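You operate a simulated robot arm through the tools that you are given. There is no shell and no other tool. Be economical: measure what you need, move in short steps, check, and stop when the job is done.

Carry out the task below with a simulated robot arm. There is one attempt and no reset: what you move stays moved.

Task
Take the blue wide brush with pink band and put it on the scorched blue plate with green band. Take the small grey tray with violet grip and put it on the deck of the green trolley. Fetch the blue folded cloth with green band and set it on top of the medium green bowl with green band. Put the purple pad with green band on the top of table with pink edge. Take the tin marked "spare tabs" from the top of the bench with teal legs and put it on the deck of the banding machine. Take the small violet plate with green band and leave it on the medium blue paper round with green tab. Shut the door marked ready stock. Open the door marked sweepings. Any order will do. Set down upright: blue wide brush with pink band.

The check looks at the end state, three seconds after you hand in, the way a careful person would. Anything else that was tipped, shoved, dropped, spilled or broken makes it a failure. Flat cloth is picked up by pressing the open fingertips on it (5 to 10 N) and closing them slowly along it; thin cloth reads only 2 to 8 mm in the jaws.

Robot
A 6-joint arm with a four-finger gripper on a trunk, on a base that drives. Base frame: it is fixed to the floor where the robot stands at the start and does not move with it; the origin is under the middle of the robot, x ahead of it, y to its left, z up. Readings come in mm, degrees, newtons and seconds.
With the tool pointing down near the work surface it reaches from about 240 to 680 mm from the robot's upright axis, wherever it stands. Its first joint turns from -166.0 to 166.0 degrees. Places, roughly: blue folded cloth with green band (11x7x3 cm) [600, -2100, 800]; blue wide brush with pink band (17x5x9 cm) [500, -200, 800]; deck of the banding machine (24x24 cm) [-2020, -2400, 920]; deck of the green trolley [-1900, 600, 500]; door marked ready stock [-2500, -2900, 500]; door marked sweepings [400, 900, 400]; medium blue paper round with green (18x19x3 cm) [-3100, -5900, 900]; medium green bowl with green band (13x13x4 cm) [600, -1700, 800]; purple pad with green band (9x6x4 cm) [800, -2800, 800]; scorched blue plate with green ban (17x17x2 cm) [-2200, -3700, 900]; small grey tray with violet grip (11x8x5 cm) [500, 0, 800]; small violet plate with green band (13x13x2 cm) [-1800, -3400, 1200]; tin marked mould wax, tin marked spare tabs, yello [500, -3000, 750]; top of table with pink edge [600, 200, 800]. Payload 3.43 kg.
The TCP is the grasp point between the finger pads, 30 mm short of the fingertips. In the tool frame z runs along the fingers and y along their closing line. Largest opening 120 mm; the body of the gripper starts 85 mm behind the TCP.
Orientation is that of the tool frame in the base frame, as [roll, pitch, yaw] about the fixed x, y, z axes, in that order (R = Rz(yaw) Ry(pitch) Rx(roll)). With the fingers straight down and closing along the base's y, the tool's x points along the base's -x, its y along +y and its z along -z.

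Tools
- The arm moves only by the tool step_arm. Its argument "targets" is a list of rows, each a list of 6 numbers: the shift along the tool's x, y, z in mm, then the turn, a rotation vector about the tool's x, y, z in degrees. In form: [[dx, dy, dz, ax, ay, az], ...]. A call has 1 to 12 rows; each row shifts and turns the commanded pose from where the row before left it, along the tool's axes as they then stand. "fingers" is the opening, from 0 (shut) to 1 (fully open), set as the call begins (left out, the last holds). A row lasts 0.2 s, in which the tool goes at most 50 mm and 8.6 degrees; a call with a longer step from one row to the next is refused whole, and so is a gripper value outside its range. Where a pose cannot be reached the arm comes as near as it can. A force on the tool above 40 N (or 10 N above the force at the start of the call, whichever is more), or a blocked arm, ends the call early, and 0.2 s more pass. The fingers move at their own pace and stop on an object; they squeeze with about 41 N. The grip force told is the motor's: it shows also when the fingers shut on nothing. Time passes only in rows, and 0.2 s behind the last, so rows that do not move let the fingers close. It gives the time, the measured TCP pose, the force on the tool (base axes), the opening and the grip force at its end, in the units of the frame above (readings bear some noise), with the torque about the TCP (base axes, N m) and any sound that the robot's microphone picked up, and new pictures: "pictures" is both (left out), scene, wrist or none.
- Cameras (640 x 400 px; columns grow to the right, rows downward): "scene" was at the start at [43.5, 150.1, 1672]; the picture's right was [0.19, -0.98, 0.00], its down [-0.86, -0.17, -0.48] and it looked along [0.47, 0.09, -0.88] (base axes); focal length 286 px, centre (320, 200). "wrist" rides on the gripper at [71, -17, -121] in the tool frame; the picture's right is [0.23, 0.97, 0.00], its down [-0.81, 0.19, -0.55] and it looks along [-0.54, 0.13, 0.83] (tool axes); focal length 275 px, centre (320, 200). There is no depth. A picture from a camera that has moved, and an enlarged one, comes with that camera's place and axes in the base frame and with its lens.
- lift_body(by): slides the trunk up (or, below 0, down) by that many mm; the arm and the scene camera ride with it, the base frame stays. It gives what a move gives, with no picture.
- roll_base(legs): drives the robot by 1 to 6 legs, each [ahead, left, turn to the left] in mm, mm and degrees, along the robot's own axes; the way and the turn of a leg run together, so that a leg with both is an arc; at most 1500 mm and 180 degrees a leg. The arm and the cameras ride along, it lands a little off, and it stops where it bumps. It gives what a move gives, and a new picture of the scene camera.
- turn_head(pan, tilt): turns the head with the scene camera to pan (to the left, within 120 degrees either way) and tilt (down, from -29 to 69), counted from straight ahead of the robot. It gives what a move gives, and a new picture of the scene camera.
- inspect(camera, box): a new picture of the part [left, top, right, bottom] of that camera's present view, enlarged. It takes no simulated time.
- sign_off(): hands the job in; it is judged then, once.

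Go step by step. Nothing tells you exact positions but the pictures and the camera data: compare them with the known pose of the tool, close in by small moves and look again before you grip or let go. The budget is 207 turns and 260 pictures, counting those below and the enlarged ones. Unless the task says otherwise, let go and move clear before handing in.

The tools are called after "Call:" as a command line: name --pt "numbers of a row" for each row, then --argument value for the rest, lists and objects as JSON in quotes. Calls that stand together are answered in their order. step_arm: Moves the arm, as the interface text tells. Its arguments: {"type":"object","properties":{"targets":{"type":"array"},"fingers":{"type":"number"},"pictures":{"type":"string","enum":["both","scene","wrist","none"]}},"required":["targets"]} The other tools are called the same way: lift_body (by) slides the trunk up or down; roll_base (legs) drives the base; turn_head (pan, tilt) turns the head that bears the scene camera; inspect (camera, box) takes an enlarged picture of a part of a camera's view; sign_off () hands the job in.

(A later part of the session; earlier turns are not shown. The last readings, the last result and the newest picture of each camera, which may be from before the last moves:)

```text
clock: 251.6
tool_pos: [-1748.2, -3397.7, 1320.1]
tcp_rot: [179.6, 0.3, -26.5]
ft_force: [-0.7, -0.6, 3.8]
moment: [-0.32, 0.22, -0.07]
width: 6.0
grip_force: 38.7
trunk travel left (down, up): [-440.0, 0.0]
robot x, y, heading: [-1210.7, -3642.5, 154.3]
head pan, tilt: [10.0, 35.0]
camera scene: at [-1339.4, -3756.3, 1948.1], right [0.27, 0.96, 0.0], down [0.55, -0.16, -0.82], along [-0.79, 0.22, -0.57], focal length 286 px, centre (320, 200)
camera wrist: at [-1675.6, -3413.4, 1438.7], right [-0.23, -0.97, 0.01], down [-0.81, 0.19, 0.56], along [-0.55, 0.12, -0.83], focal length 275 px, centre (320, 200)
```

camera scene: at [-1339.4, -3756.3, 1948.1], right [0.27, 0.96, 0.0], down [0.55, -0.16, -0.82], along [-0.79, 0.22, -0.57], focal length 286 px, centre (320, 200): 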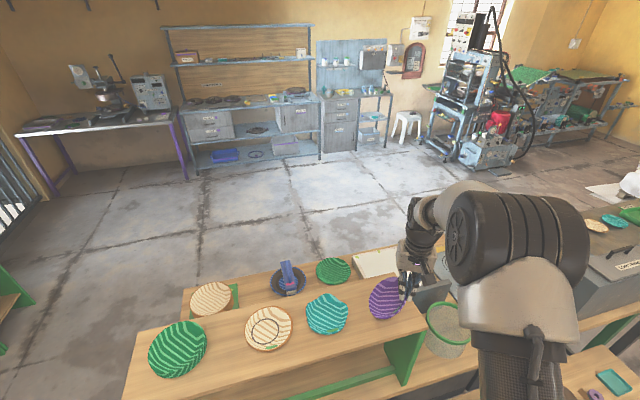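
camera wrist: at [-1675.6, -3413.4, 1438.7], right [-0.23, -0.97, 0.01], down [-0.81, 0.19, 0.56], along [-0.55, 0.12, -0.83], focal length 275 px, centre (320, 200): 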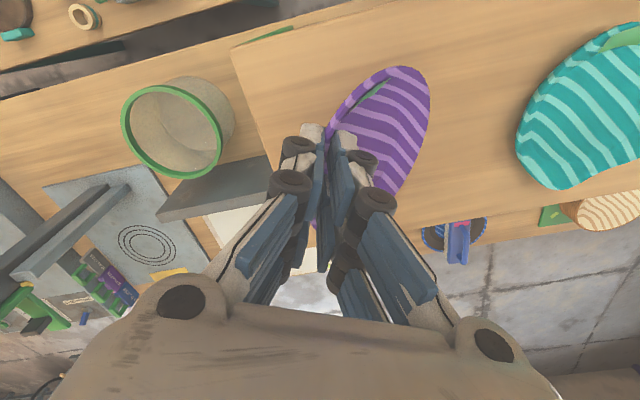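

The plate hangs from its rim, tilted; I lift it clear and look at its tilt.

Call:
step_arm --pt "0 0 -20 0 0 0" --pt "0 0 -30 0 0 0" --pt "0 0 -40 0 0 0" --pt "0 0 0 0 0 0" --pictures "both"

Call:
inspect --camera "scene" --box '[340, 210, 460, 320]'

```text
clock: 252.6
tool_pos: [-1747.8, -3397.7, 1409.9]
tcp_rot: [179.5, 0.3, -26.5]
ft_force: [-0.4, 0.1, -0.3]
moment: [0.0, -0.01, 0.0]
width: 5.8
grip_force: 38.5
trunk travel left (down, up): [-440.0, 0.0]
robot x, y, heading: [-1209.0, -3642.6, 154.2]
head pan, tilt: [10.0, 35.0]
camera scene: at [-1340.5, -3756.0, 1948.0], right [0.27, 0.96, 0.0], down [0.55, -0.16, -0.82], along [-0.79, 0.22, -0.57], focal length 286 px, centre (320, 200)
camera wrist: at [-1675.0, -3413.1, 1529.2], right [-0.23, -0.97, 0.01], down [-0.81, 0.19, 0.56], along [-0.55, 0.12, -0.83], focal length 275 px, centre (320, 200)
```

scene: 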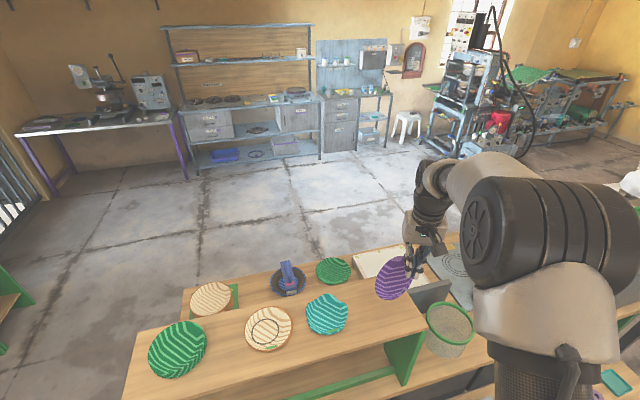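
wrist: 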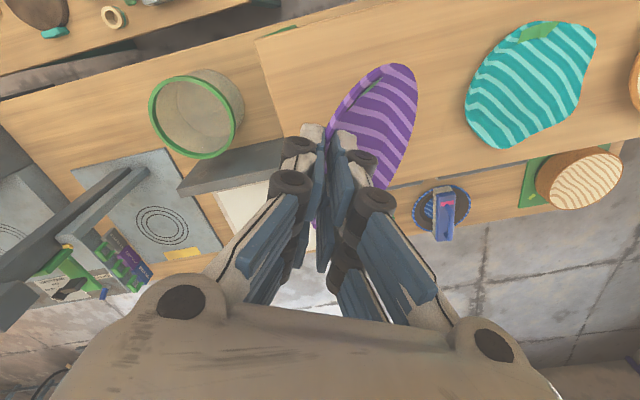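

```text
3.64 times, centred on (400, 265) of scene
camera zoom: at [-1340.5, -3756.0, 1948.0], right [0.27, 0.96, 0.0], down [0.55, -0.16, -0.82], along [-0.79, 0.22, -0.57], focal length 1040 px, centre (29, -36)
```

zoom: 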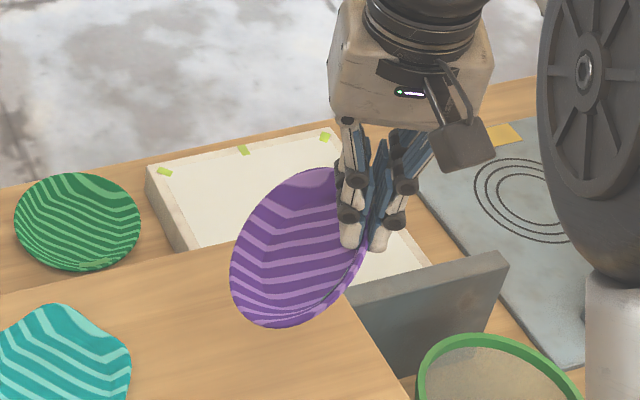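

Plate is clear and secure. I retract and drive around toward the paper rounds on the green counter.

Call:
step_arm --pt "40 0 0 0 0 0" --pt "40 0 0 0 0 0" --pt "40 0 0 0 0 0" --pt "40 0 0 0 0 0" --pictures "none"

Call:
roll_base --legs '[[-150, 0, 0], [0, 1000, 0], [0, 0, 26], [1400, 0, 0]]'

Call:
turn_head --pan 60 --tilt 30

```text
clock: 253.6
tool_pos: [-1601.5, -3470.2, 1406.6]
tcp_rot: [179.5, 0.5, -26.6]
ft_force: [0.6, -0.6, -1.0]
moment: [0.05, 0.08, 0.02]
width: 5.9
grip_force: 38.5
trunk travel left (down, up): [-440.0, 0.0]
robot x, y, heading: [-1211.6, -3643.0, 154.0]
head pan, tilt: [10.0, 35.0]
```

```text
clock: 267.6
tool_pos: [-3341.5, -4636.4, 1406.3]
tcp_rot: [179.5, 0.5, 0.2]
ft_force: [0.2, 0.3, -0.6]
moment: [0.01, -0.01, -0.02]
width: 6.3
grip_force: 38.1
trunk travel left (down, up): [-440.0, 0.0]
robot x, y, heading: [-2915.5, -4615.0, -179.2]
head pan, tilt: [10.0, 35.0]
camera scene: at [-2976.4, -4772.9, 1948.1], right [-0.19, 0.98, 0.0], down [0.56, 0.11, -0.82], along [-0.8, -0.15, -0.57], focal length 286 px, centre (320, 200)
```

scene: 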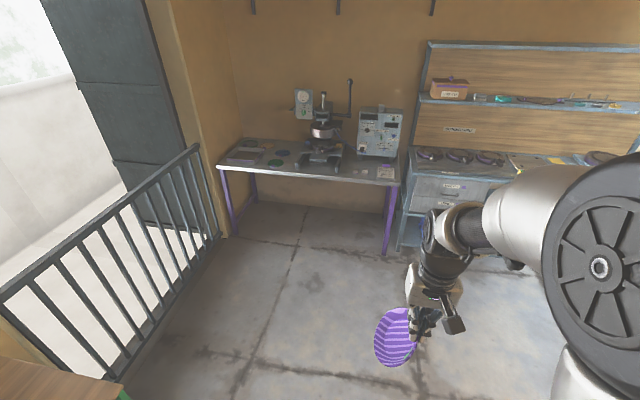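

```text
clock: 268.8
tool_pos: [-3341.6, -4636.9, 1405.8]
tcp_rot: [179.6, 0.3, 0.3]
ft_force: [-1.7, -1.0, -0.2]
moment: [0.0, 0.01, 0.04]
width: 5.9
grip_force: 38.1
trunk travel left (down, up): [-440.0, 0.0]
robot x, y, heading: [-2913.2, -4611.5, -179.2]
head pan, tilt: [60.0, 30.0]
camera scene: at [-2934.1, -4835.2, 1955.9], right [-0.87, 0.49, 0.0], down [0.24, 0.44, -0.87], along [-0.42, -0.76, -0.5], focal length 286 px, centre (320, 200)
```

scene: 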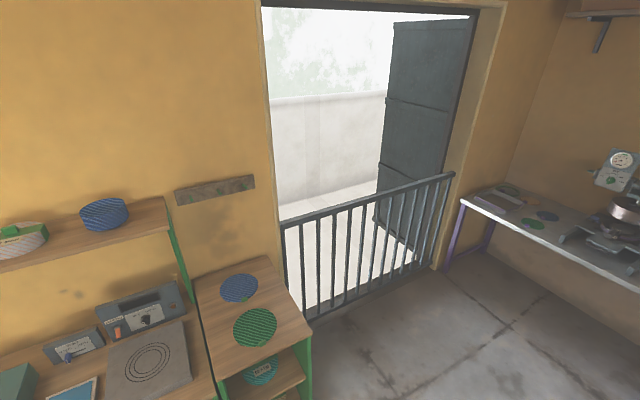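

The blue round is near [-3070,-5897] on the counter's west section. I test turning the tool 90° here so the plate ends up on the far side of the gripper.

Call:
step_arm --pt "0 0 0 0 0 8.2" --pt "0 0 0 0 0 8.2" --pt "0 0 0 0 0 8.2" --pt "0 0 0 0 0 8.2" --pt "0 0 0 0 0 8.2" --pt "0 0 0 0 0 8.2" --pt "0 0 0 0 0 8.2" --pt "0 0 0 0 0 8.2" --pt "0 0 0 0 0 8.2" --pt "0 0 0 0 0 8.2" --pt "0 0 0 0 0 8" --pictures "none"

Call:
turn_head --pan 0 --tilt 40

```text
clock: 271.2
tool_pos: [-3340.8, -4636.4, 1406.3]
tcp_rot: [179.6, -0.5, -89.9]
ft_force: [-0.3, -0.2, -0.4]
moment: [-0.01, 0.03, 0.02]
width: 5.8
grip_force: 37.8
trunk travel left (down, up): [-440.0, 0.0]
robot x, y, heading: [-2909.8, -4612.5, -179.2]
head pan, tilt: [60.0, 30.0]
```

```text
clock: 272.5
tool_pos: [-3340.8, -4637.1, 1405.1]
tcp_rot: [179.6, -0.5, -89.8]
ft_force: [0.4, 0.2, -0.3]
moment: [0.02, -0.01, 0.02]
width: 5.9
grip_force: 37.9
trunk travel left (down, up): [-440.0, 0.0]
robot x, y, heading: [-2908.4, -4610.0, -179.2]
head pan, tilt: [0.0, 40.0]
camera scene: at [-2974.9, -4757.7, 1940.5], right [-0.02, 1.0, 0.0], down [0.64, 0.01, -0.77], along [-0.77, -0.01, -0.64], focal length 286 px, centre (320, 200)
```

scene: 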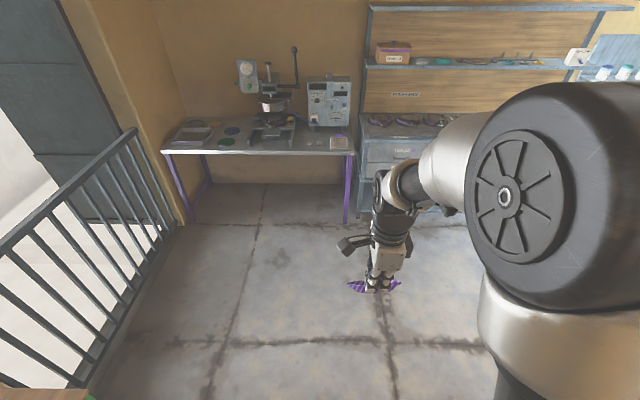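

Call:
step_arm --pt "0 0 0 -8 0 0" --pt "0 0 0 -8 0 0" --pt "0 0 0 -8 0 0" --pt "0 0 0 -8 0 0" --pt "0 0 0 -8 0 0" --pt "0 0 0 -8 0 0" --pictures "both"

Call:
inspect --camera "scene" --box '[300, 180, 460, 320]'

```text
clock: 273.9
tool_pos: [-3378.2, -4646.3, 1414.7]
tcp_rot: [134.9, -1.7, -89.0]
ft_force: [-0.8, -0.7, 0.1]
moment: [-0.05, -0.04, 0.0]
width: 5.7
grip_force: 37.4
out of reach, approached as far as the arm can: row 4, 5, 6
trunk travel left (down, up): [-440.0, 0.0]
robot x, y, heading: [-2910.7, -4613.5, -179.0]
head pan, tilt: [0.0, 40.0]
camera scene: at [-2977.3, -4757.9, 1940.4], right [-0.02, 1.0, 0.0], down [0.64, 0.01, -0.77], along [-0.76, -0.01, -0.64], focal length 286 px, centre (320, 200)
camera wrist: at [-3279.6, -4712.5, 1489.2], right [-0.68, -0.22, 0.7], down [0.24, 0.83, 0.5], along [-0.69, 0.51, -0.51], focal length 275 px, centre (320, 200)
```

scene: 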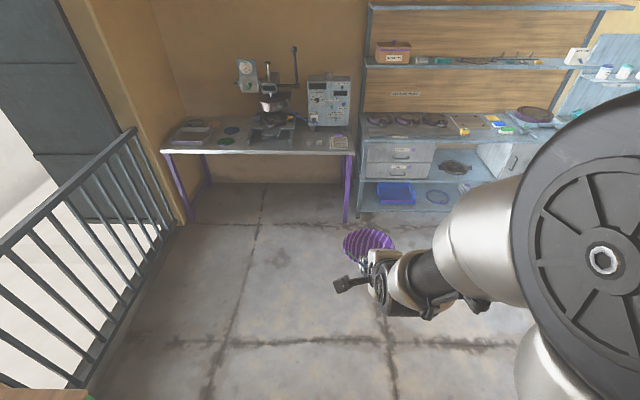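
wrist: 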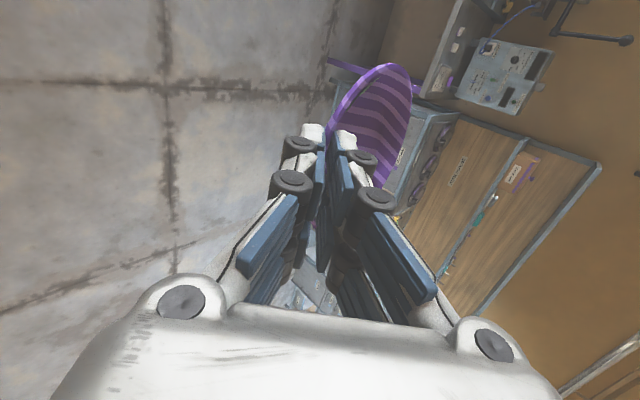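

```text
2.86 times, centred on (380, 250) of scene
camera zoom: at [-2977.3, -4757.9, 1940.4], right [-0.02, 1.0, 0.0], down [0.64, 0.01, -0.77], along [-0.76, -0.01, -0.64], focal length 818 px, centre (149, 57)
```

zoom: 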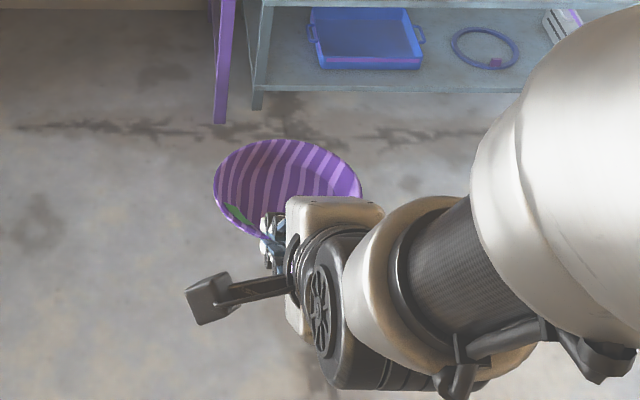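

Tilt works; the plate is nearly level. I keep this pose and drive to the counter's west side.

Call:
roll_base --legs '[[790, 0, 0], [0, 0, 155], [400, -900, 0]]'

Call:
turn_head --pan 5 --tilt 50

```text
clock: 289.1
tool_pos: [-3287.7, -5801.7, 1415.6]
tcp_rot: [134.8, -1.7, 64.1]
ft_force: [-0.4, -0.2, 0.1]
moment: [0.0, -0.06, 0.01]
width: 6.1
grip_force: 38.0
trunk travel left (down, up): [-440.0, 0.0]
robot x, y, heading: [-3717.5, -5621.2, -25.9]
head pan, tilt: [0.0, 40.0]
camera scene: at [-3597.3, -5524.6, 1940.6], right [-0.44, -0.9, 0.0], down [-0.58, 0.28, -0.77], along [0.69, -0.34, -0.64], focal length 286 px, centre (320, 200)
```

scene: 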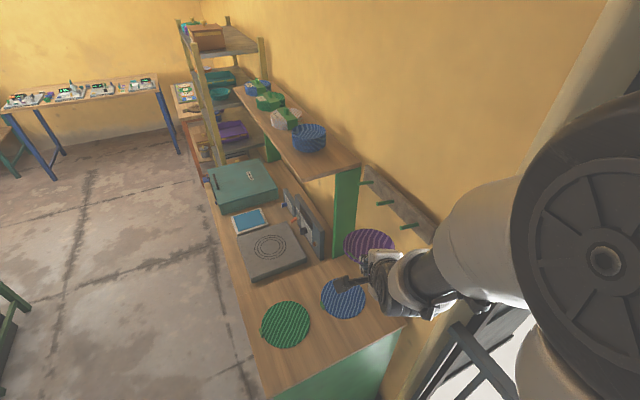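

```text
clock: 289.9
tool_pos: [-3289.1, -5802.6, 1414.4]
tcp_rot: [134.8, -1.6, 64.0]
ft_force: [-1.1, -0.9, 0.2]
moment: [-0.06, 0.02, 0.0]
width: 5.9
grip_force: 37.5
trunk travel left (down, up): [-440.0, 0.0]
robot x, y, heading: [-3718.7, -5620.4, -26.0]
head pan, tilt: [5.0, 50.0]
camera scene: at [-3602.0, -5514.9, 1926.4], right [-0.36, -0.93, 0.0], down [-0.71, 0.27, -0.64], along [0.6, -0.23, -0.77], focal length 286 px, centre (320, 200)
```

scene: 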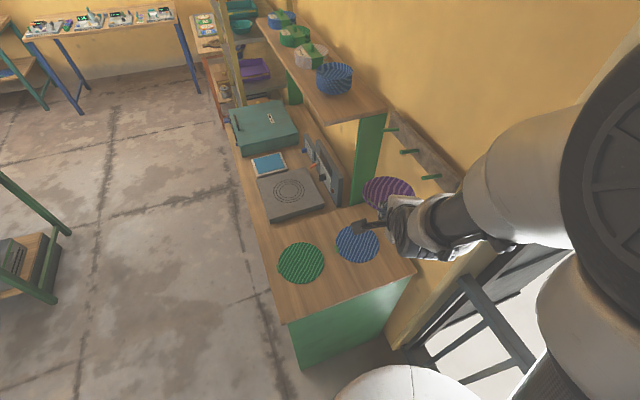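

Call:
roll_base --legs '[[40, 0, 0]]'

Call:
lift_body --by -380

```text
clock: 290.8
tool_pos: [-3253.9, -5819.4, 1416.2]
tcp_rot: [134.8, -1.7, 64.0]
ft_force: [0.4, -0.1, -0.1]
moment: [-0.01, -0.01, -0.03]
width: 6.1
grip_force: 37.9
trunk travel left (down, up): [-440.0, 0.0]
robot x, y, heading: [-3682.4, -5641.6, -26.2]
head pan, tilt: [5.0, 50.0]
camera scene: at [-3566.6, -5532.0, 1926.4], right [-0.36, -0.93, 0.0], down [-0.71, 0.27, -0.64], along [0.6, -0.23, -0.77], focal length 286 px, centre (320, 200)
```

scene: 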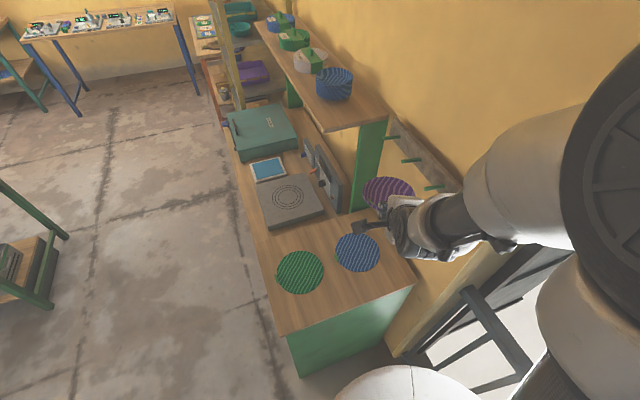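

```text
clock: 294.4
tool_pos: [-3252.9, -5819.9, 1034.8]
tcp_rot: [134.8, -1.8, 64.1]
ft_force: [0.2, 0.1, -0.5]
moment: [0.03, -0.03, 0.02]
width: 5.9
grip_force: 37.9
trunk travel left (down, up): [-60.0, 380.0]
robot x, y, heading: [-3680.5, -5637.6, -26.0]
head pan, tilt: [5.0, 50.0]
```

Call:
step_arm --pt "4.8 9.2 36 0 0 0" --pt "4.8 9.2 36 0 0 0" --pt "4.8 9.2 36 0 0 0" --pt "4.6 9.2 35 0 0 0" --pictures "both"

Call:
inspect --camera "scene" --box '[280, 180, 480, 340]'

```text
clock: 295.4
tool_pos: [-3128.7, -5855.4, 958.9]
tcp_rot: [134.9, -1.7, 64.2]
ft_force: [0.7, 0.0, -0.2]
moment: [0.02, 0.0, 0.05]
width: 5.9
grip_force: 37.6
trunk travel left (down, up): [-60.0, 380.0]
robot x, y, heading: [-3679.5, -5639.1, -26.0]
head pan, tilt: [5.0, 50.0]
camera scene: at [-3565.8, -5532.2, 1546.3], right [-0.36, -0.93, 0.0], down [-0.72, 0.27, -0.64], along [0.6, -0.23, -0.77], focal length 286 px, centre (320, 200)
camera wrist: at [-3185.6, -5748.9, 1035.0], right [0.71, -0.11, 0.7], down [-0.59, -0.63, 0.5], along [0.38, -0.77, -0.51], focal length 275 px, centre (320, 200)
```

scene: 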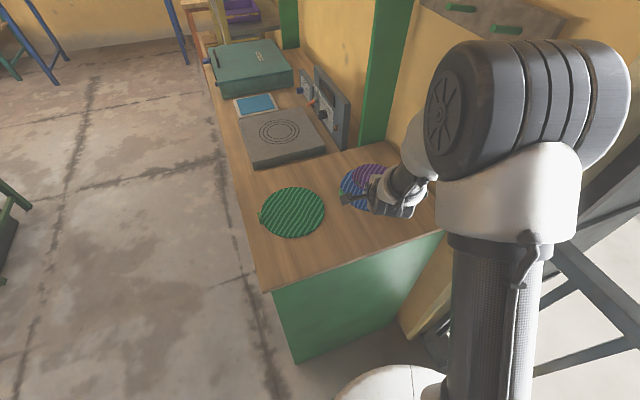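
wrist: 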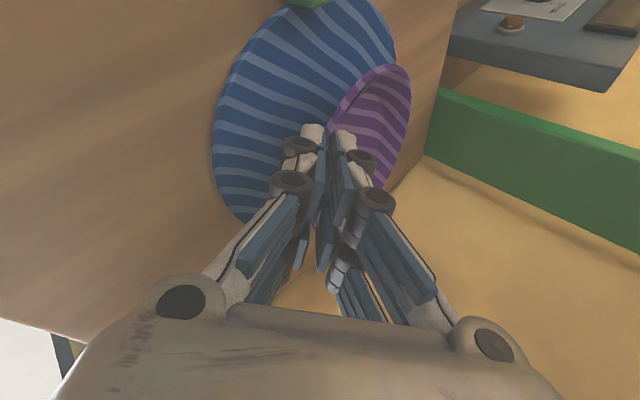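

```text
2.50 times, centred on (380, 260) of scene
camera zoom: at [-3565.8, -5532.2, 1546.3], right [-0.36, -0.93, 0.0], down [-0.72, 0.27, -0.64], along [0.6, -0.23, -0.77], focal length 715 px, centre (170, 50)
```

zoom: 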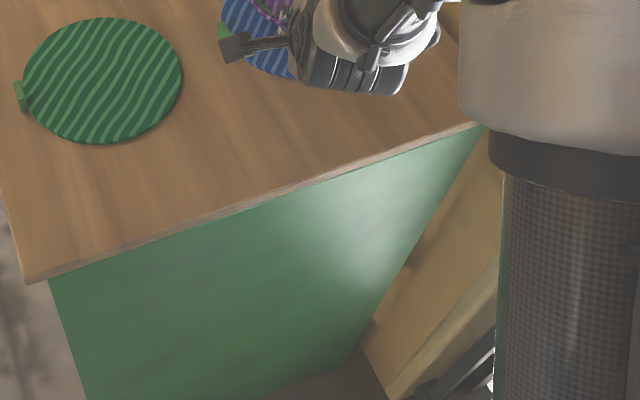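

Call:
inspect --camera "scene" --box '[320, 150, 420, 220]'

```text
5.71 times, centred on (370, 185) of scene
camera zoom: at [-3565.8, -5532.2, 1546.3], right [-0.36, -0.93, 0.0], down [-0.72, 0.27, -0.64], along [0.6, -0.23, -0.77], focal length 1635 px, centre (34, 286)
```

zoom: 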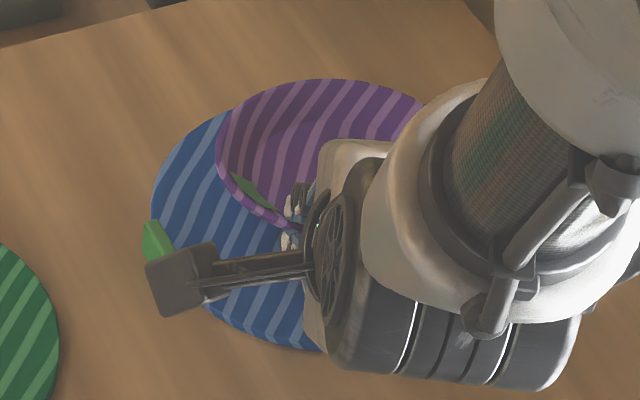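

The plate is level and over the round's center. I lower vertically in small steps.

Call:
step_arm --pt "0 -7 7 0 0 0" --pt "0 -7 7 0 0 0" --pt "0 -2 2 0 0 0" --pt "0 -2 2 0 0 0" --pictures "none"

Call:
step_arm --pt "0 -1.5 1.5 0 0 0" --pt "0 -1.5 1.5 0 0 0" --pt "0 -1.5 1.5 0 0 0" --pt "0 -1.5 1.5 0 0 0" --pictures "wrist"

```text
clock: 296.4
tool_pos: [-3129.7, -5855.8, 939.0]
tcp_rot: [134.5, -1.7, 64.1]
ft_force: [-2.4, -1.2, 10.0]
moment: [-0.05, -0.56, -0.07]
width: 5.7
grip_force: 37.8
trunk travel left (down, up): [-60.0, 380.0]
robot x, y, heading: [-3680.6, -5638.1, -25.8]
head pan, tilt: [5.0, 50.0]
```

```text
clock: 297.4
tool_pos: [-3126.1, -5855.8, 936.4]
tcp_rot: [133.6, -1.8, 64.1]
ft_force: [-3.6, 0.8, 15.4]
moment: [-0.07, -0.52, 0.01]
width: 6.3
grip_force: 37.7
trunk travel left (down, up): [-60.0, 380.0]
robot x, y, heading: [-3681.2, -5636.4, -25.9]
head pan, tilt: [5.0, 50.0]
stopped in row 4: the force on the tool passed its limit at 41 N (the readings are from after the stop); the commanded pose is now the measured one
camera wrist: at [-3184.1, -5749.6, 1008.7], right [0.7, -0.11, 0.71], down [-0.6, -0.63, 0.5], along [0.39, -0.77, -0.5], focal length 275 px, centre (320, 200)
```

wrist: 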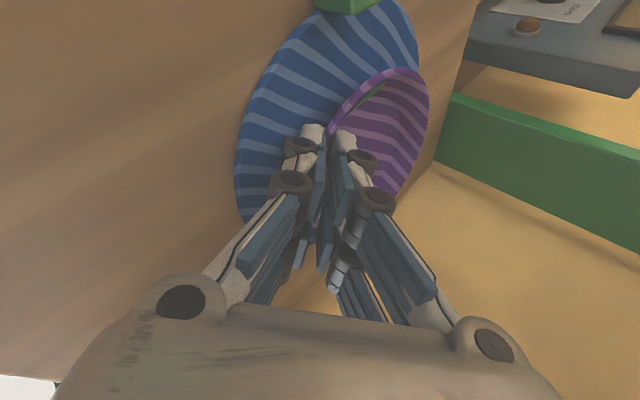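

Contact: the plate rests nearly flush. I open slightly and withdraw along the finger axis.

Call:
step_arm --pt "0 0 0 0 0 0" --pt "0 0 0 0 0 0" --pt "0 0 -4 0 0 0" --pt "0 0 -8 0 0 0" --pt "0 0 -15 0 0 0" --fingers 0.13 --pictures "both"

```text
clock: 298.6
tool_pos: [-3144.1, -5847.8, 952.0]
tcp_rot: [134.2, -1.7, 64.1]
ft_force: [0.0, 0.1, 0.0]
moment: [0.01, -0.01, 0.01]
width: 15.5
grip_force: 0.0
trunk travel left (down, up): [-60.0, 380.0]
robot x, y, heading: [-3678.2, -5639.4, -26.2]
head pan, tilt: [5.0, 50.0]
camera scene: at [-3567.0, -5531.8, 1546.4], right [-0.36, -0.93, 0.0], down [-0.72, 0.27, -0.64], along [0.6, -0.23, -0.77], focal length 286 px, centre (320, 200)
camera wrist: at [-3201.0, -5741.3, 1025.3], right [0.7, -0.11, 0.7], down [-0.6, -0.63, 0.5], along [0.39, -0.77, -0.51], focal length 275 px, centre (320, 200)
```

scene: 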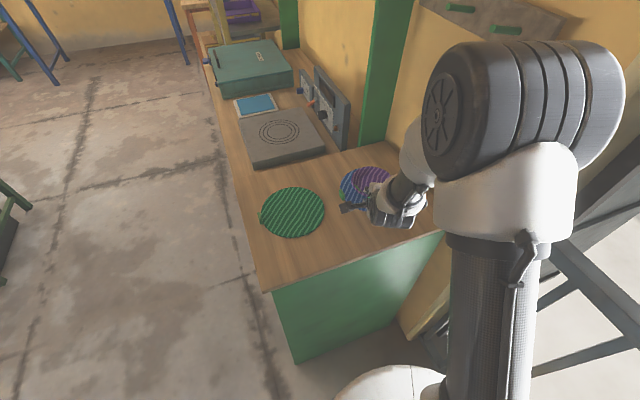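
wrist: 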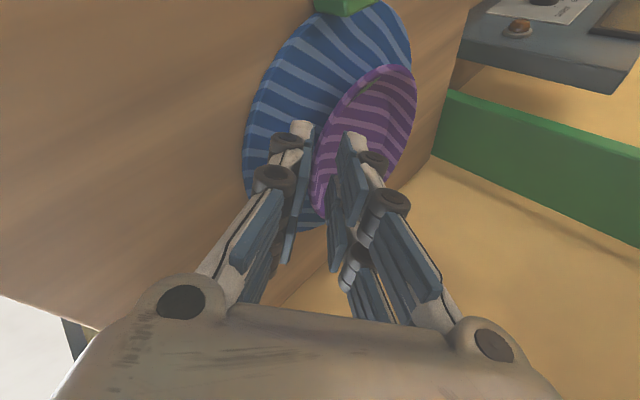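

Call:
step_arm --pt "0 0 -20 0 0 0" --pt "0 0 -35 0 0 0" --pt "0 20 -40 0 0 0" --pt "0 30 -40 0 0 0" --pictures "both"

Call:
inspect --camera "scene" --box '[320, 140, 440, 230]'

```text
clock: 299.6
tool_pos: [-3201.4, -5824.2, 1082.1]
tcp_rot: [134.2, -1.7, 64.1]
ft_force: [0.3, 0.3, 0.3]
moment: [0.02, 0.02, 0.01]
width: 15.7
grip_force: 0.1
trunk travel left (down, up): [-60.0, 380.0]
robot x, y, heading: [-3684.2, -5639.2, -25.9]
head pan, tilt: [5.0, 50.0]
camera scene: at [-3567.6, -5531.6, 1546.5], right [-0.36, -0.93, 0.0], down [-0.71, 0.27, -0.64], along [0.6, -0.23, -0.77], focal length 286 px, centre (320, 200)
camera wrist: at [-3260.0, -5718.3, 1156.0], right [0.7, -0.11, 0.7], down [-0.6, -0.63, 0.5], along [0.39, -0.77, -0.51], focal length 275 px, centre (320, 200)
```

scene: 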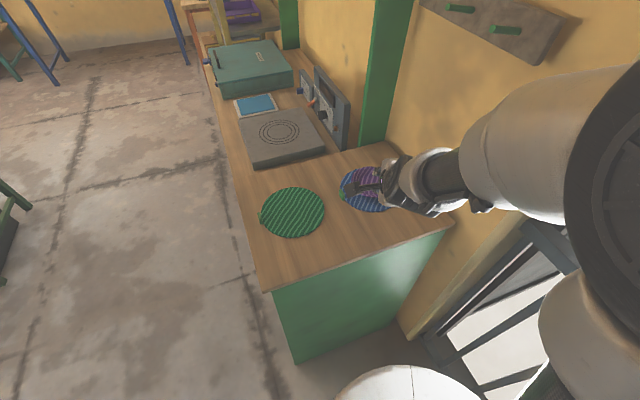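
wrist: 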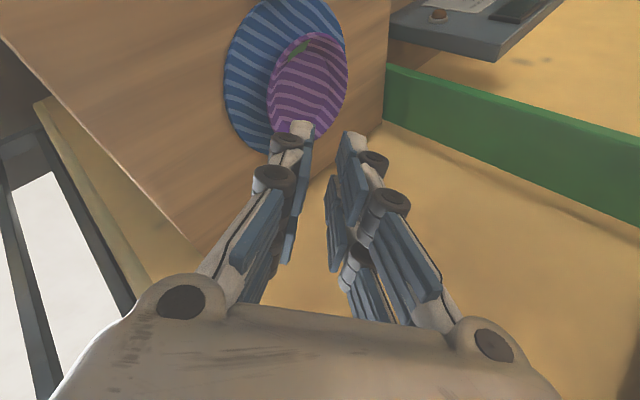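

```text
4.44 times, centred on (380, 185) of scene
camera zoom: at [-3567.6, -5531.6, 1546.5], right [-0.36, -0.93, 0.0], down [-0.71, 0.27, -0.64], along [0.6, -0.23, -0.77], focal length 1272 px, centre (53, 267)
```

zoom: 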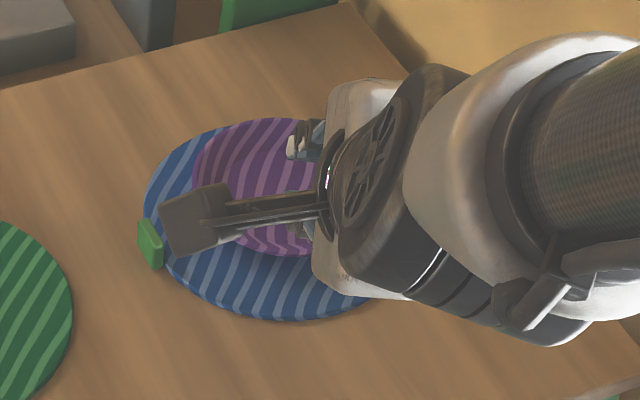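

Call:
step_arm --pt "0 0 -40 0 0 0" --pt "0 0 -40 8 0 0" --pt "0 0 -20 8 0 0" --pt "0 0 0 8 0 0" --pt "0 0 0 8 0 0" --pt "0 0 0 8 0 0" --pt "0 0 0 5.7 0 0" --pictures "scene"

Call:
inspect --camera "scene" --box '[300, 140, 420, 240]'

```text
clock: 301.2
tool_pos: [-3238.2, -5774.9, 1140.6]
tcp_rot: [173.3, -6.6, 68.9]
ft_force: [0.1, -0.6, 0.6]
moment: [0.01, 0.04, 0.0]
width: 15.8
grip_force: 0.1
out of reach, approached as far as the arm can: row 2, 3
trunk travel left (down, up): [-60.0, 380.0]
robot x, y, heading: [-3683.3, -5634.4, -26.2]
head pan, tilt: [5.0, 50.0]
camera scene: at [-3566.2, -5532.1, 1546.3], right [-0.36, -0.93, 0.0], down [-0.72, 0.27, -0.64], along [0.6, -0.23, -0.77], focal length 286 px, centre (320, 200)
```

scene: 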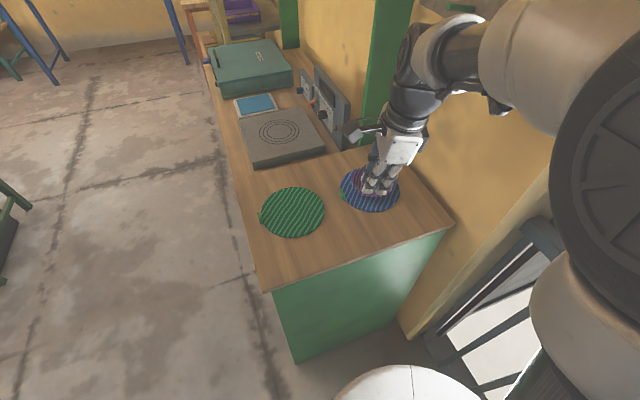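

```text
4.00 times, centred on (360, 190) of scene
camera zoom: at [-3566.2, -5532.1, 1546.3], right [-0.36, -0.93, 0.0], down [-0.72, 0.27, -0.64], along [0.6, -0.23, -0.77], focal length 1144 px, centre (160, 240)
```

zoom: 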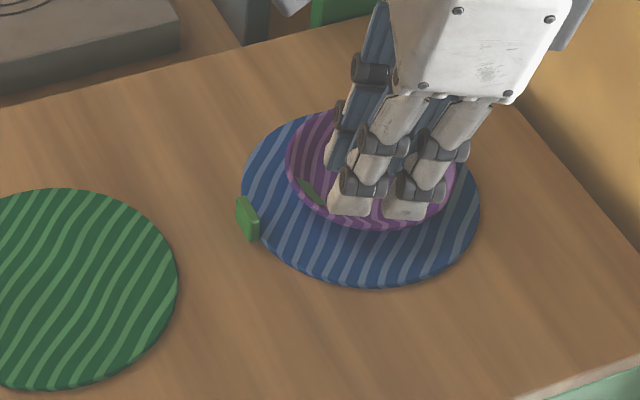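

Violet plate rests on the blue round. I stow the arm and drive to the teal-legged bench for the tin.

Call:
step_arm --pt "0 0 -40 6.5 0 0" --pt "0 0 -40 0 0 -8.2" --pt "0 0 0 0 0 -8.2" --pt "0 0 0 0 0 -8.2" --pt "0 0 0 0 0 -8.2" --pt "0 0 0 0 0 -8.2" --pt "0 0 0 0 0 -8.2" --pt "0 0 0 0 0 -8.2" --pt "0 0 0 0 0 -8.2" --pt "0 0 0 0 0 -8.2" --pt "0 0 0 0 0 -8.2" --pt "0 0 0 0 0 -3" --fingers 1 --pictures "none"

Call:
roll_base --legs '[[-200, 0, 0], [0, 0, 26], [0, 870, 0], [1450, 0, 0], [1450, 0, 0], [450, 0, 0]]'

```text
clock: 303.8
tool_pos: [-3245.3, -5782.7, 1220.9]
tcp_rot: [173.3, -0.2, 154.1]
ft_force: [-0.1, 0.3, -0.3]
moment: [0.04, 0.0, 0.03]
width: 120.0
grip_force: 0.1
trunk travel left (down, up): [-60.0, 380.0]
robot x, y, heading: [-3680.7, -5634.8, -26.0]
head pan, tilt: [5.0, 50.0]
```

```text
clock: 326.8
tool_pos: [-42.7, -4737.0, 1220.5]
tcp_rot: [173.3, -0.3, 178.2]
ft_force: [0.7, 0.1, -0.2]
moment: [-0.04, 0.01, 0.0]
width: 120.4
grip_force: 0.0
trunk travel left (down, up): [-60.0, 380.0]
robot x, y, heading: [-500.2, -4781.6, -1.7]
head pan, tilt: [5.0, 50.0]
camera scene: at [-438.7, -4640.4, 1546.3], right [0.06, -1.0, 0.0], down [-0.77, -0.04, -0.64], along [0.64, 0.04, -0.77], focal length 286 px, centre (320, 200)
```

scene: 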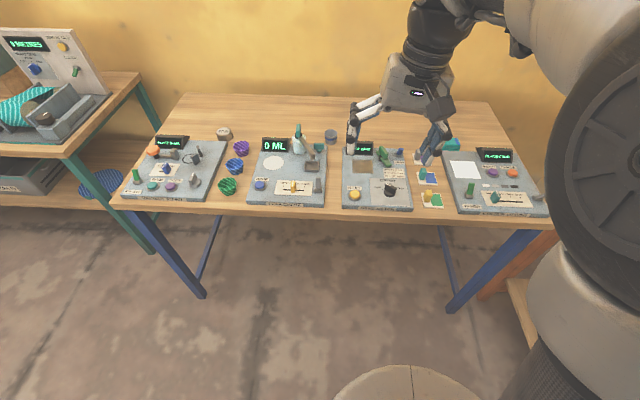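

Call:
roll_base --legs '[[-60, 0, 1.7], [0, 1450, 0], [0, 200, 0], [330, 0, 0]]'

Call:
turn_head --pan 5 --tilt 35

```text
clock: 337.5
tool_pos: [219.3, -3075.6, 1221.1]
tcp_rot: [173.3, -0.4, -179.8]
ft_force: [0.2, -0.7, -0.5]
moment: [0.0, 0.04, 0.0]
width: 119.9
grip_force: 0.0
trunk travel left (down, up): [-60.0, 380.0]
robot x, y, heading: [-238.8, -3138.3, 0.2]
head pan, tilt: [5.0, 50.0]
camera scene: at [-180.9, -2993.4, 1546.3], right [0.09, -1.0, 0.0], down [-0.76, -0.07, -0.64], along [0.64, 0.06, -0.77], focal length 286 px, centre (320, 200)
```

scene: 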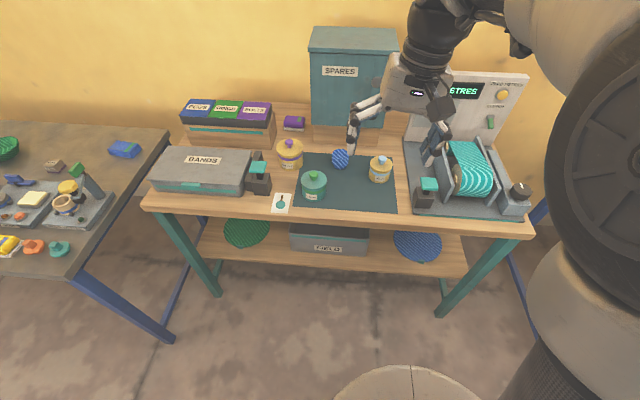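

```text
clock: 338.3
tool_pos: [219.2, -3076.5, 1221.1]
tcp_rot: [173.3, -0.1, -179.8]
ft_force: [1.0, 0.4, -0.4]
moment: [-0.04, 0.0, 0.0]
width: 120.0
grip_force: 0.0
trunk travel left (down, up): [-60.0, 380.0]
robot x, y, heading: [-236.0, -3141.0, 0.4]
head pan, tilt: [5.0, 35.0]
camera scene: at [-170.6, -2992.4, 1568.0], right [0.09, -1.0, 0.0], down [-0.57, -0.05, -0.82], along [0.82, 0.07, -0.57], focal length 286 px, centre (320, 200)
```

scene: 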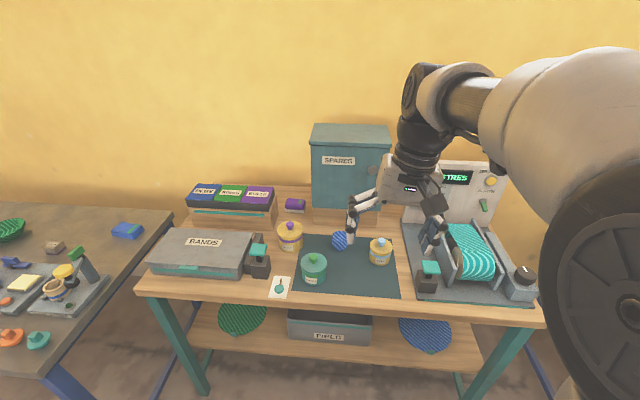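

Call:
inspect --camera "scene" --box '[260, 180, 420, 300]'

```text
3.33 times, centred on (340, 240) of scene
camera zoom: at [-170.6, -2992.4, 1568.0], right [0.09, -1.0, 0.0], down [-0.57, -0.05, -0.82], along [0.82, 0.07, -0.57], focal length 954 px, centre (253, 67)
```

zoom: 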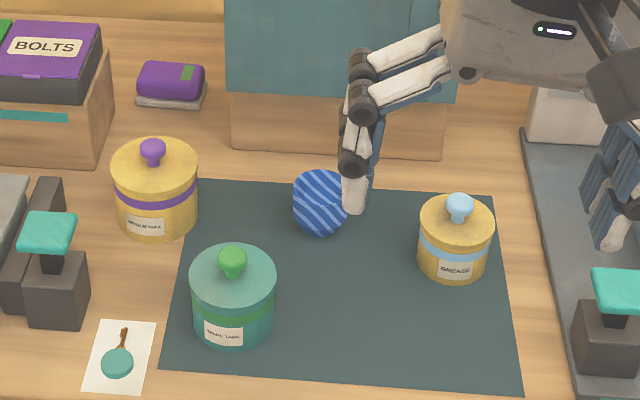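

Call:
inspect --camera "wrist" --box '[0, 0, 640, 400]'

```text
1.00 times, centred on (320, 200) of wrist (not enlarged: the box is as wide or as high as the picture)
camera zoom: at [148.2, -3106.1, 1337.9], right [-0.23, 0.97, 0.11], down [0.81, 0.13, 0.57], along [0.53, 0.23, -0.81], focal length 275 px, centre (320, 200)
```

zoom: 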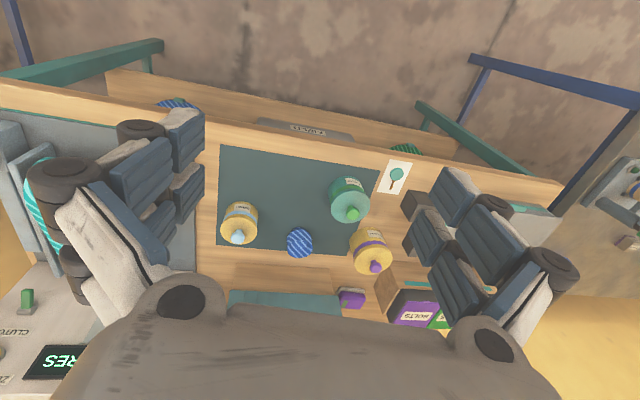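

Call:
step_arm --pt "-30 25 15 6.7 0 0" --pt "-30 25 15 0 0 0" --pt "-30 25 15 0 0 0" --pt "-30 25 15 0 0 0" --pt "-30 25 15 0 0 0" --pt "-30 25 15 0 0 0" --pictures "wrist"

```text
clock: 339.7
tool_pos: [398.4, -2923.8, 1130.3]
tcp_rot: [-179.8, -0.4, -179.9]
ft_force: [1.0, 0.3, 1.1]
moment: [-0.03, 0.05, 0.02]
width: 120.0
grip_force: 0.0
trunk travel left (down, up): [-60.0, 380.0]
robot x, y, heading: [-234.5, -3136.9, 0.1]
head pan, tilt: [5.0, 35.0]
camera wrist: at [329.2, -2938.7, 1250.9], right [-0.23, 0.97, 0.0], down [0.81, 0.19, 0.55], along [0.53, 0.13, -0.84], focal length 275 px, centre (320, 200)
```

wrist: 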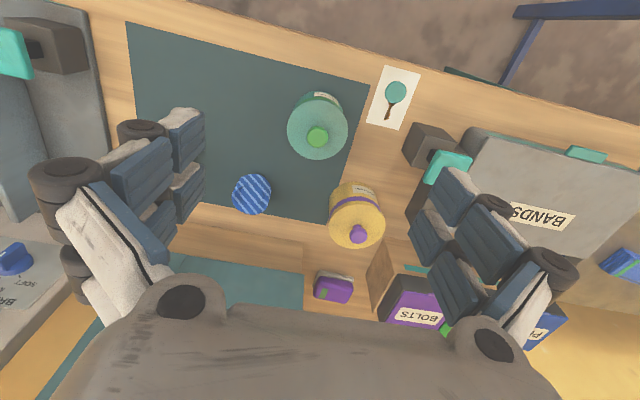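

Call:
step_arm --pt "33 -28 0 0 0 0" --pt "33 -28 0 0 0 0" --pt "33 -28 0 0 0 0" --pt "10 -28 0 0 0 0" --pictures "none"

Call:
roll_base --legs '[[150, 120, 0]]'

Call:
inspect --camera "wrist" --box '[160, 40, 480, 240]'

```text
clock: 340.7
tool_pos: [288.3, -3036.6, 1132.3]
tcp_rot: [179.9, -0.2, -179.7]
ft_force: [-0.4, 0.6, 0.3]
moment: [-0.01, -0.01, 0.01]
width: 120.2
grip_force: 0.1
trunk travel left (down, up): [-60.0, 380.0]
robot x, y, heading: [-239.0, -3139.3, 0.3]
head pan, tilt: [5.0, 35.0]
```

```text
clock: 342.2
tool_pos: [441.5, -2914.3, 1130.9]
tcp_rot: [180.0, -0.4, -179.9]
ft_force: [0.3, 0.5, 0.8]
moment: [-0.01, 0.03, 0.01]
width: 120.1
grip_force: 0.1
trunk travel left (down, up): [-60.0, 380.0]
robot x, y, heading: [-86.5, -3017.3, 0.0]
head pan, tilt: [5.0, 35.0]
camera scene: at [-18.9, -2871.5, 1568.0], right [0.09, -1.0, 0.0], down [-0.57, -0.05, -0.82], along [0.82, 0.07, -0.57], focal length 286 px, centre (320, 200)
```

scene: 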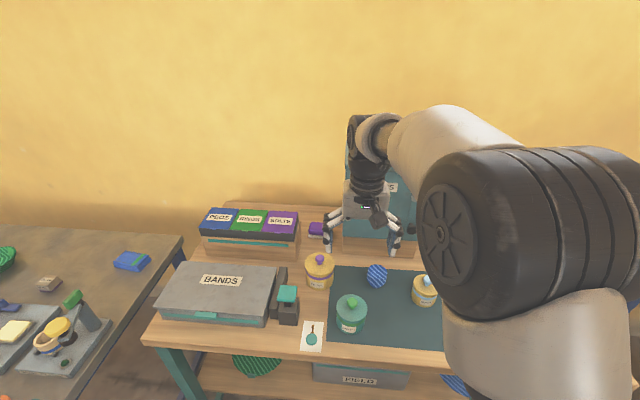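

```text
2.00 times, centred on (320, 140) of wrist
camera zoom: at [370.7, -2931.2, 1251.4], right [-0.23, 0.97, 0.0], down [0.81, 0.19, 0.55], along [0.53, 0.13, -0.84], focal length 551 px, centre (320, 320)
```

zoom: 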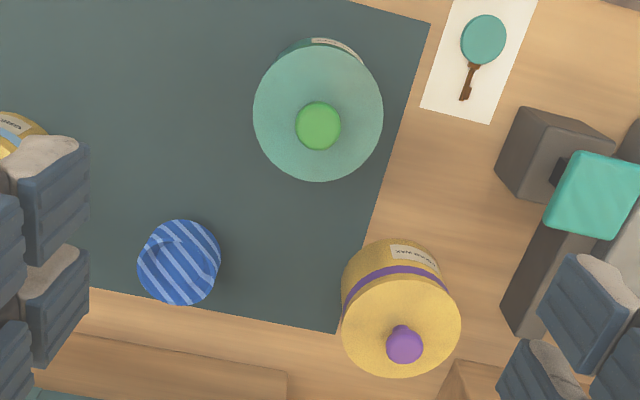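

The "spare tabs" tin is right below the tool at [444,-2913], lid z≈914. I descend around it.

Call:
step_arm --pt "-1 0 40 0 0 0" --pt "-1 0 40 0 0 0" --pt "-1 0 40 0 0 0" --pt "0 1 40 0 0 0" --pt "0 0 30 0 0 0" --fingers 0.88 --pictures "wrist"

```text
clock: 343.4
tool_pos: [444.3, -2914.2, 940.5]
tcp_rot: [-179.9, -0.2, -179.9]
ft_force: [-0.8, 0.5, 1.1]
moment: [-0.01, -0.04, -0.02]
width: 105.3
grip_force: 0.0
trunk travel left (down, up): [-60.0, 380.0]
robot x, y, heading: [-88.7, -3017.2, -0.0]
head pan, tilt: [5.0, 35.0]
camera wrist: at [373.8, -2930.0, 1060.7], right [-0.23, 0.97, 0.0], down [0.81, 0.19, 0.55], along [0.53, 0.13, -0.84], focal length 275 px, centre (320, 200)
```

wrist: 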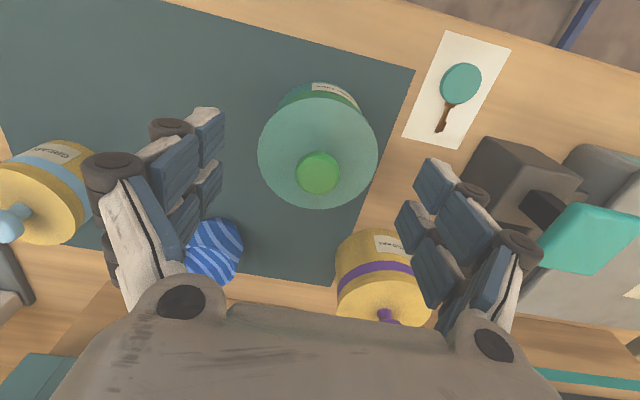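

Call:
step_arm --pt "1 0 25 0 0 0" --pt "1 0 20 0 0 0" --pt "0 0 15 0 0 0" --pictures "none"

Call:
step_arm --pt "0 0 0 0 0 0" --pt "0 0 0 0 0 0" --pt "0 0 0 0 0 0" --pt "0 0 0 0 0 0" --pt "0 0 0 0 0 0" --fingers 0 --pictures "wrist"

```text
clock: 344.2
tool_pos: [441.6, -2914.5, 880.6]
tcp_rot: [-179.9, -0.3, -179.9]
ft_force: [0.8, 0.3, -0.7]
moment: [0.03, 0.03, -0.02]
width: 105.4
grip_force: 0.1
trunk travel left (down, up): [-60.0, 380.0]
robot x, y, heading: [-87.6, -3019.4, 0.4]
head pan, tilt: [5.0, 35.0]
```

```text
clock: 345.4
tool_pos: [441.6, -2914.3, 880.8]
tcp_rot: [180.0, -0.2, -179.8]
ft_force: [1.2, 2.2, 4.8]
moment: [0.06, -0.05, 0.01]
width: 80.6
grip_force: 41.0
trunk travel left (down, up): [-60.0, 380.0]
robot x, y, heading: [-84.7, -3017.8, 0.4]
head pan, tilt: [5.0, 35.0]
camera wrist: at [371.1, -2930.6, 1001.8], right [-0.23, 0.97, 0.0], down [0.81, 0.19, 0.55], along [0.54, 0.13, -0.83], focal length 275 px, centre (320, 200)
```

wrist: 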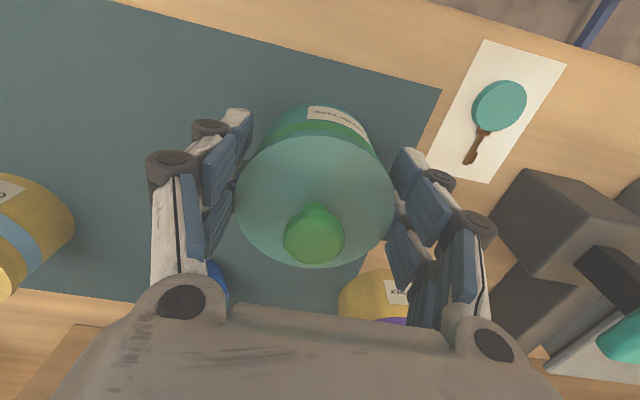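

Call:
step_arm --pt "0 0 -15 0 0 0" --pt "0 0 -25 0 0 0" --pt "0 0 -40 0 0 0" --pt "0 0 -45 0 0 0" --pictures "both"

Call:
inspect --camera "scene" --box '[290, 200, 450, 340]'

```text
clock: 346.4
tool_pos: [439.8, -2915.6, 1008.7]
tcp_rot: [180.0, -0.2, -179.9]
ft_force: [-1.4, -0.5, -1.3]
moment: [-0.01, 0.04, 0.01]
width: 80.3
grip_force: 40.7
trunk travel left (down, up): [-60.0, 380.0]
robot x, y, heading: [-87.2, -3013.8, 0.0]
head pan, tilt: [5.0, 35.0]
camera scene: at [-20.2, -2872.2, 1568.2], right [0.09, -1.0, 0.0], down [-0.57, -0.05, -0.82], along [0.82, 0.07, -0.57], focal length 286 px, centre (320, 200)
camera wrist: at [368.3, -2931.0, 1128.7], right [-0.23, 0.97, 0.0], down [0.81, 0.19, 0.55], along [0.53, 0.13, -0.84], focal length 275 px, centre (320, 200)
```

scene: 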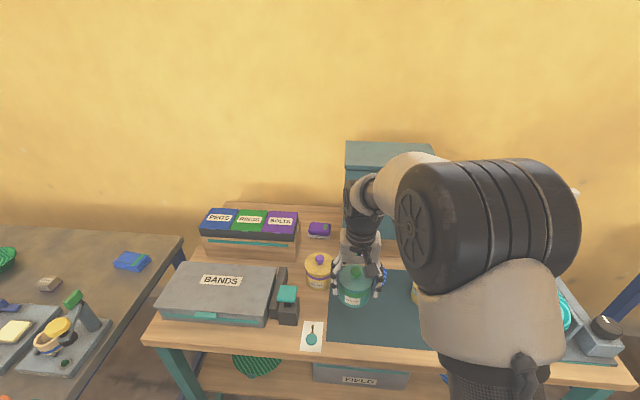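
wrist: 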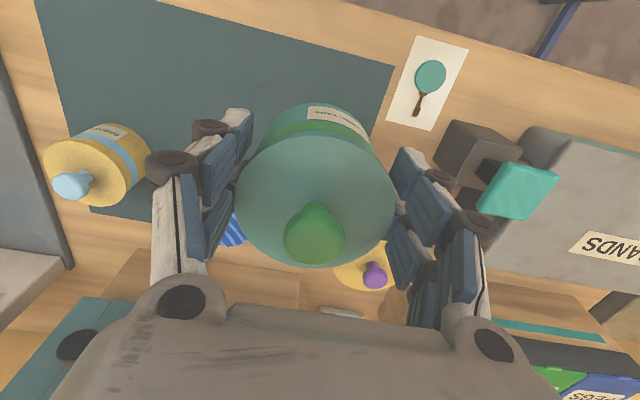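

```text
2.86 times, centred on (370, 270) of scene
camera zoom: at [-20.2, -2872.2, 1568.2], right [0.09, -1.0, 0.0], down [-0.57, -0.05, -0.82], along [0.82, 0.07, -0.57], focal length 818 px, centre (177, 0)
```

zoom: 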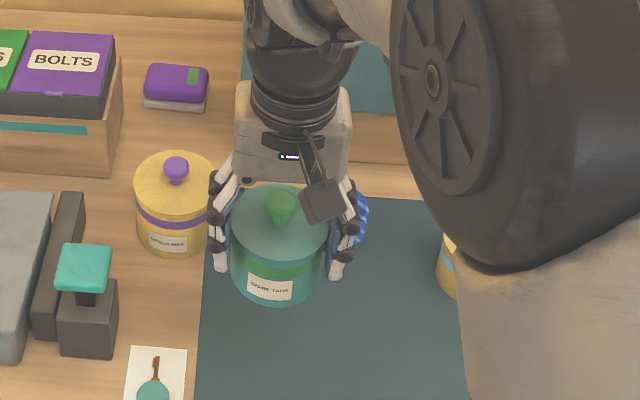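

The whole tin lifted cleanly. I retract and drive the known southern route to the banding machine's west side.

Call:
step_arm --pt "20 0 -40 0 0 0" --pt "40 0 -30 0 0 0" --pt "40 0 0 0 0 0" --pt "30 0 0 0 0 0" --pictures "none"

Call:
roll_base --legs '[[-350, 0, 0], [0, -1450, 0], [0, -220, 0], [-1450, 0, 0], [-1050, 0, 0], [0, 1400, 0]]'

```text
clock: 347.4
tool_pos: [310.8, -2915.0, 1079.2]
tcp_rot: [180.0, -0.2, -179.9]
ft_force: [0.8, 0.1, -2.3]
moment: [-0.01, 0.03, -0.01]
width: 80.5
grip_force: 40.6
trunk travel left (down, up): [-60.0, 380.0]
robot x, y, heading: [-82.5, -3019.4, 0.5]
head pan, tilt: [5.0, 35.0]
```

```text
clock: 376.2
tool_pos: [-2546.3, -3176.6, 1078.5]
tcp_rot: [180.0, -0.2, 179.3]
ft_force: [0.0, 0.0, -1.0]
moment: [-0.01, 0.02, -0.02]
width: 80.5
grip_force: 41.9
trunk travel left (down, up): [-60.0, 380.0]
robot x, y, heading: [-2944.5, -3276.4, -0.4]
head pan, tilt: [5.0, 35.0]
camera scene: at [-2876.0, -3130.5, 1568.1], right [0.08, -1.0, 0.0], down [-0.57, -0.05, -0.82], along [0.82, 0.06, -0.57], focal length 286 px, centre (320, 200)
```

scene: 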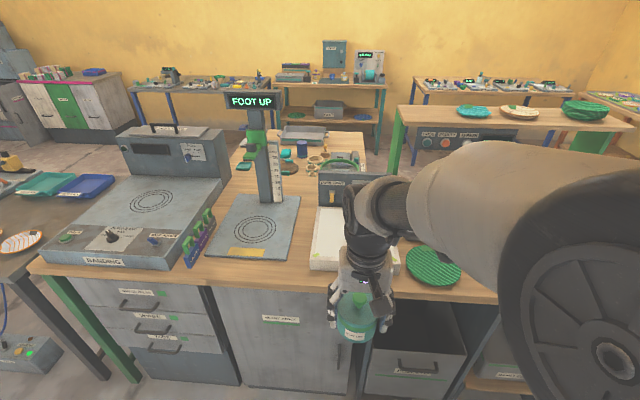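

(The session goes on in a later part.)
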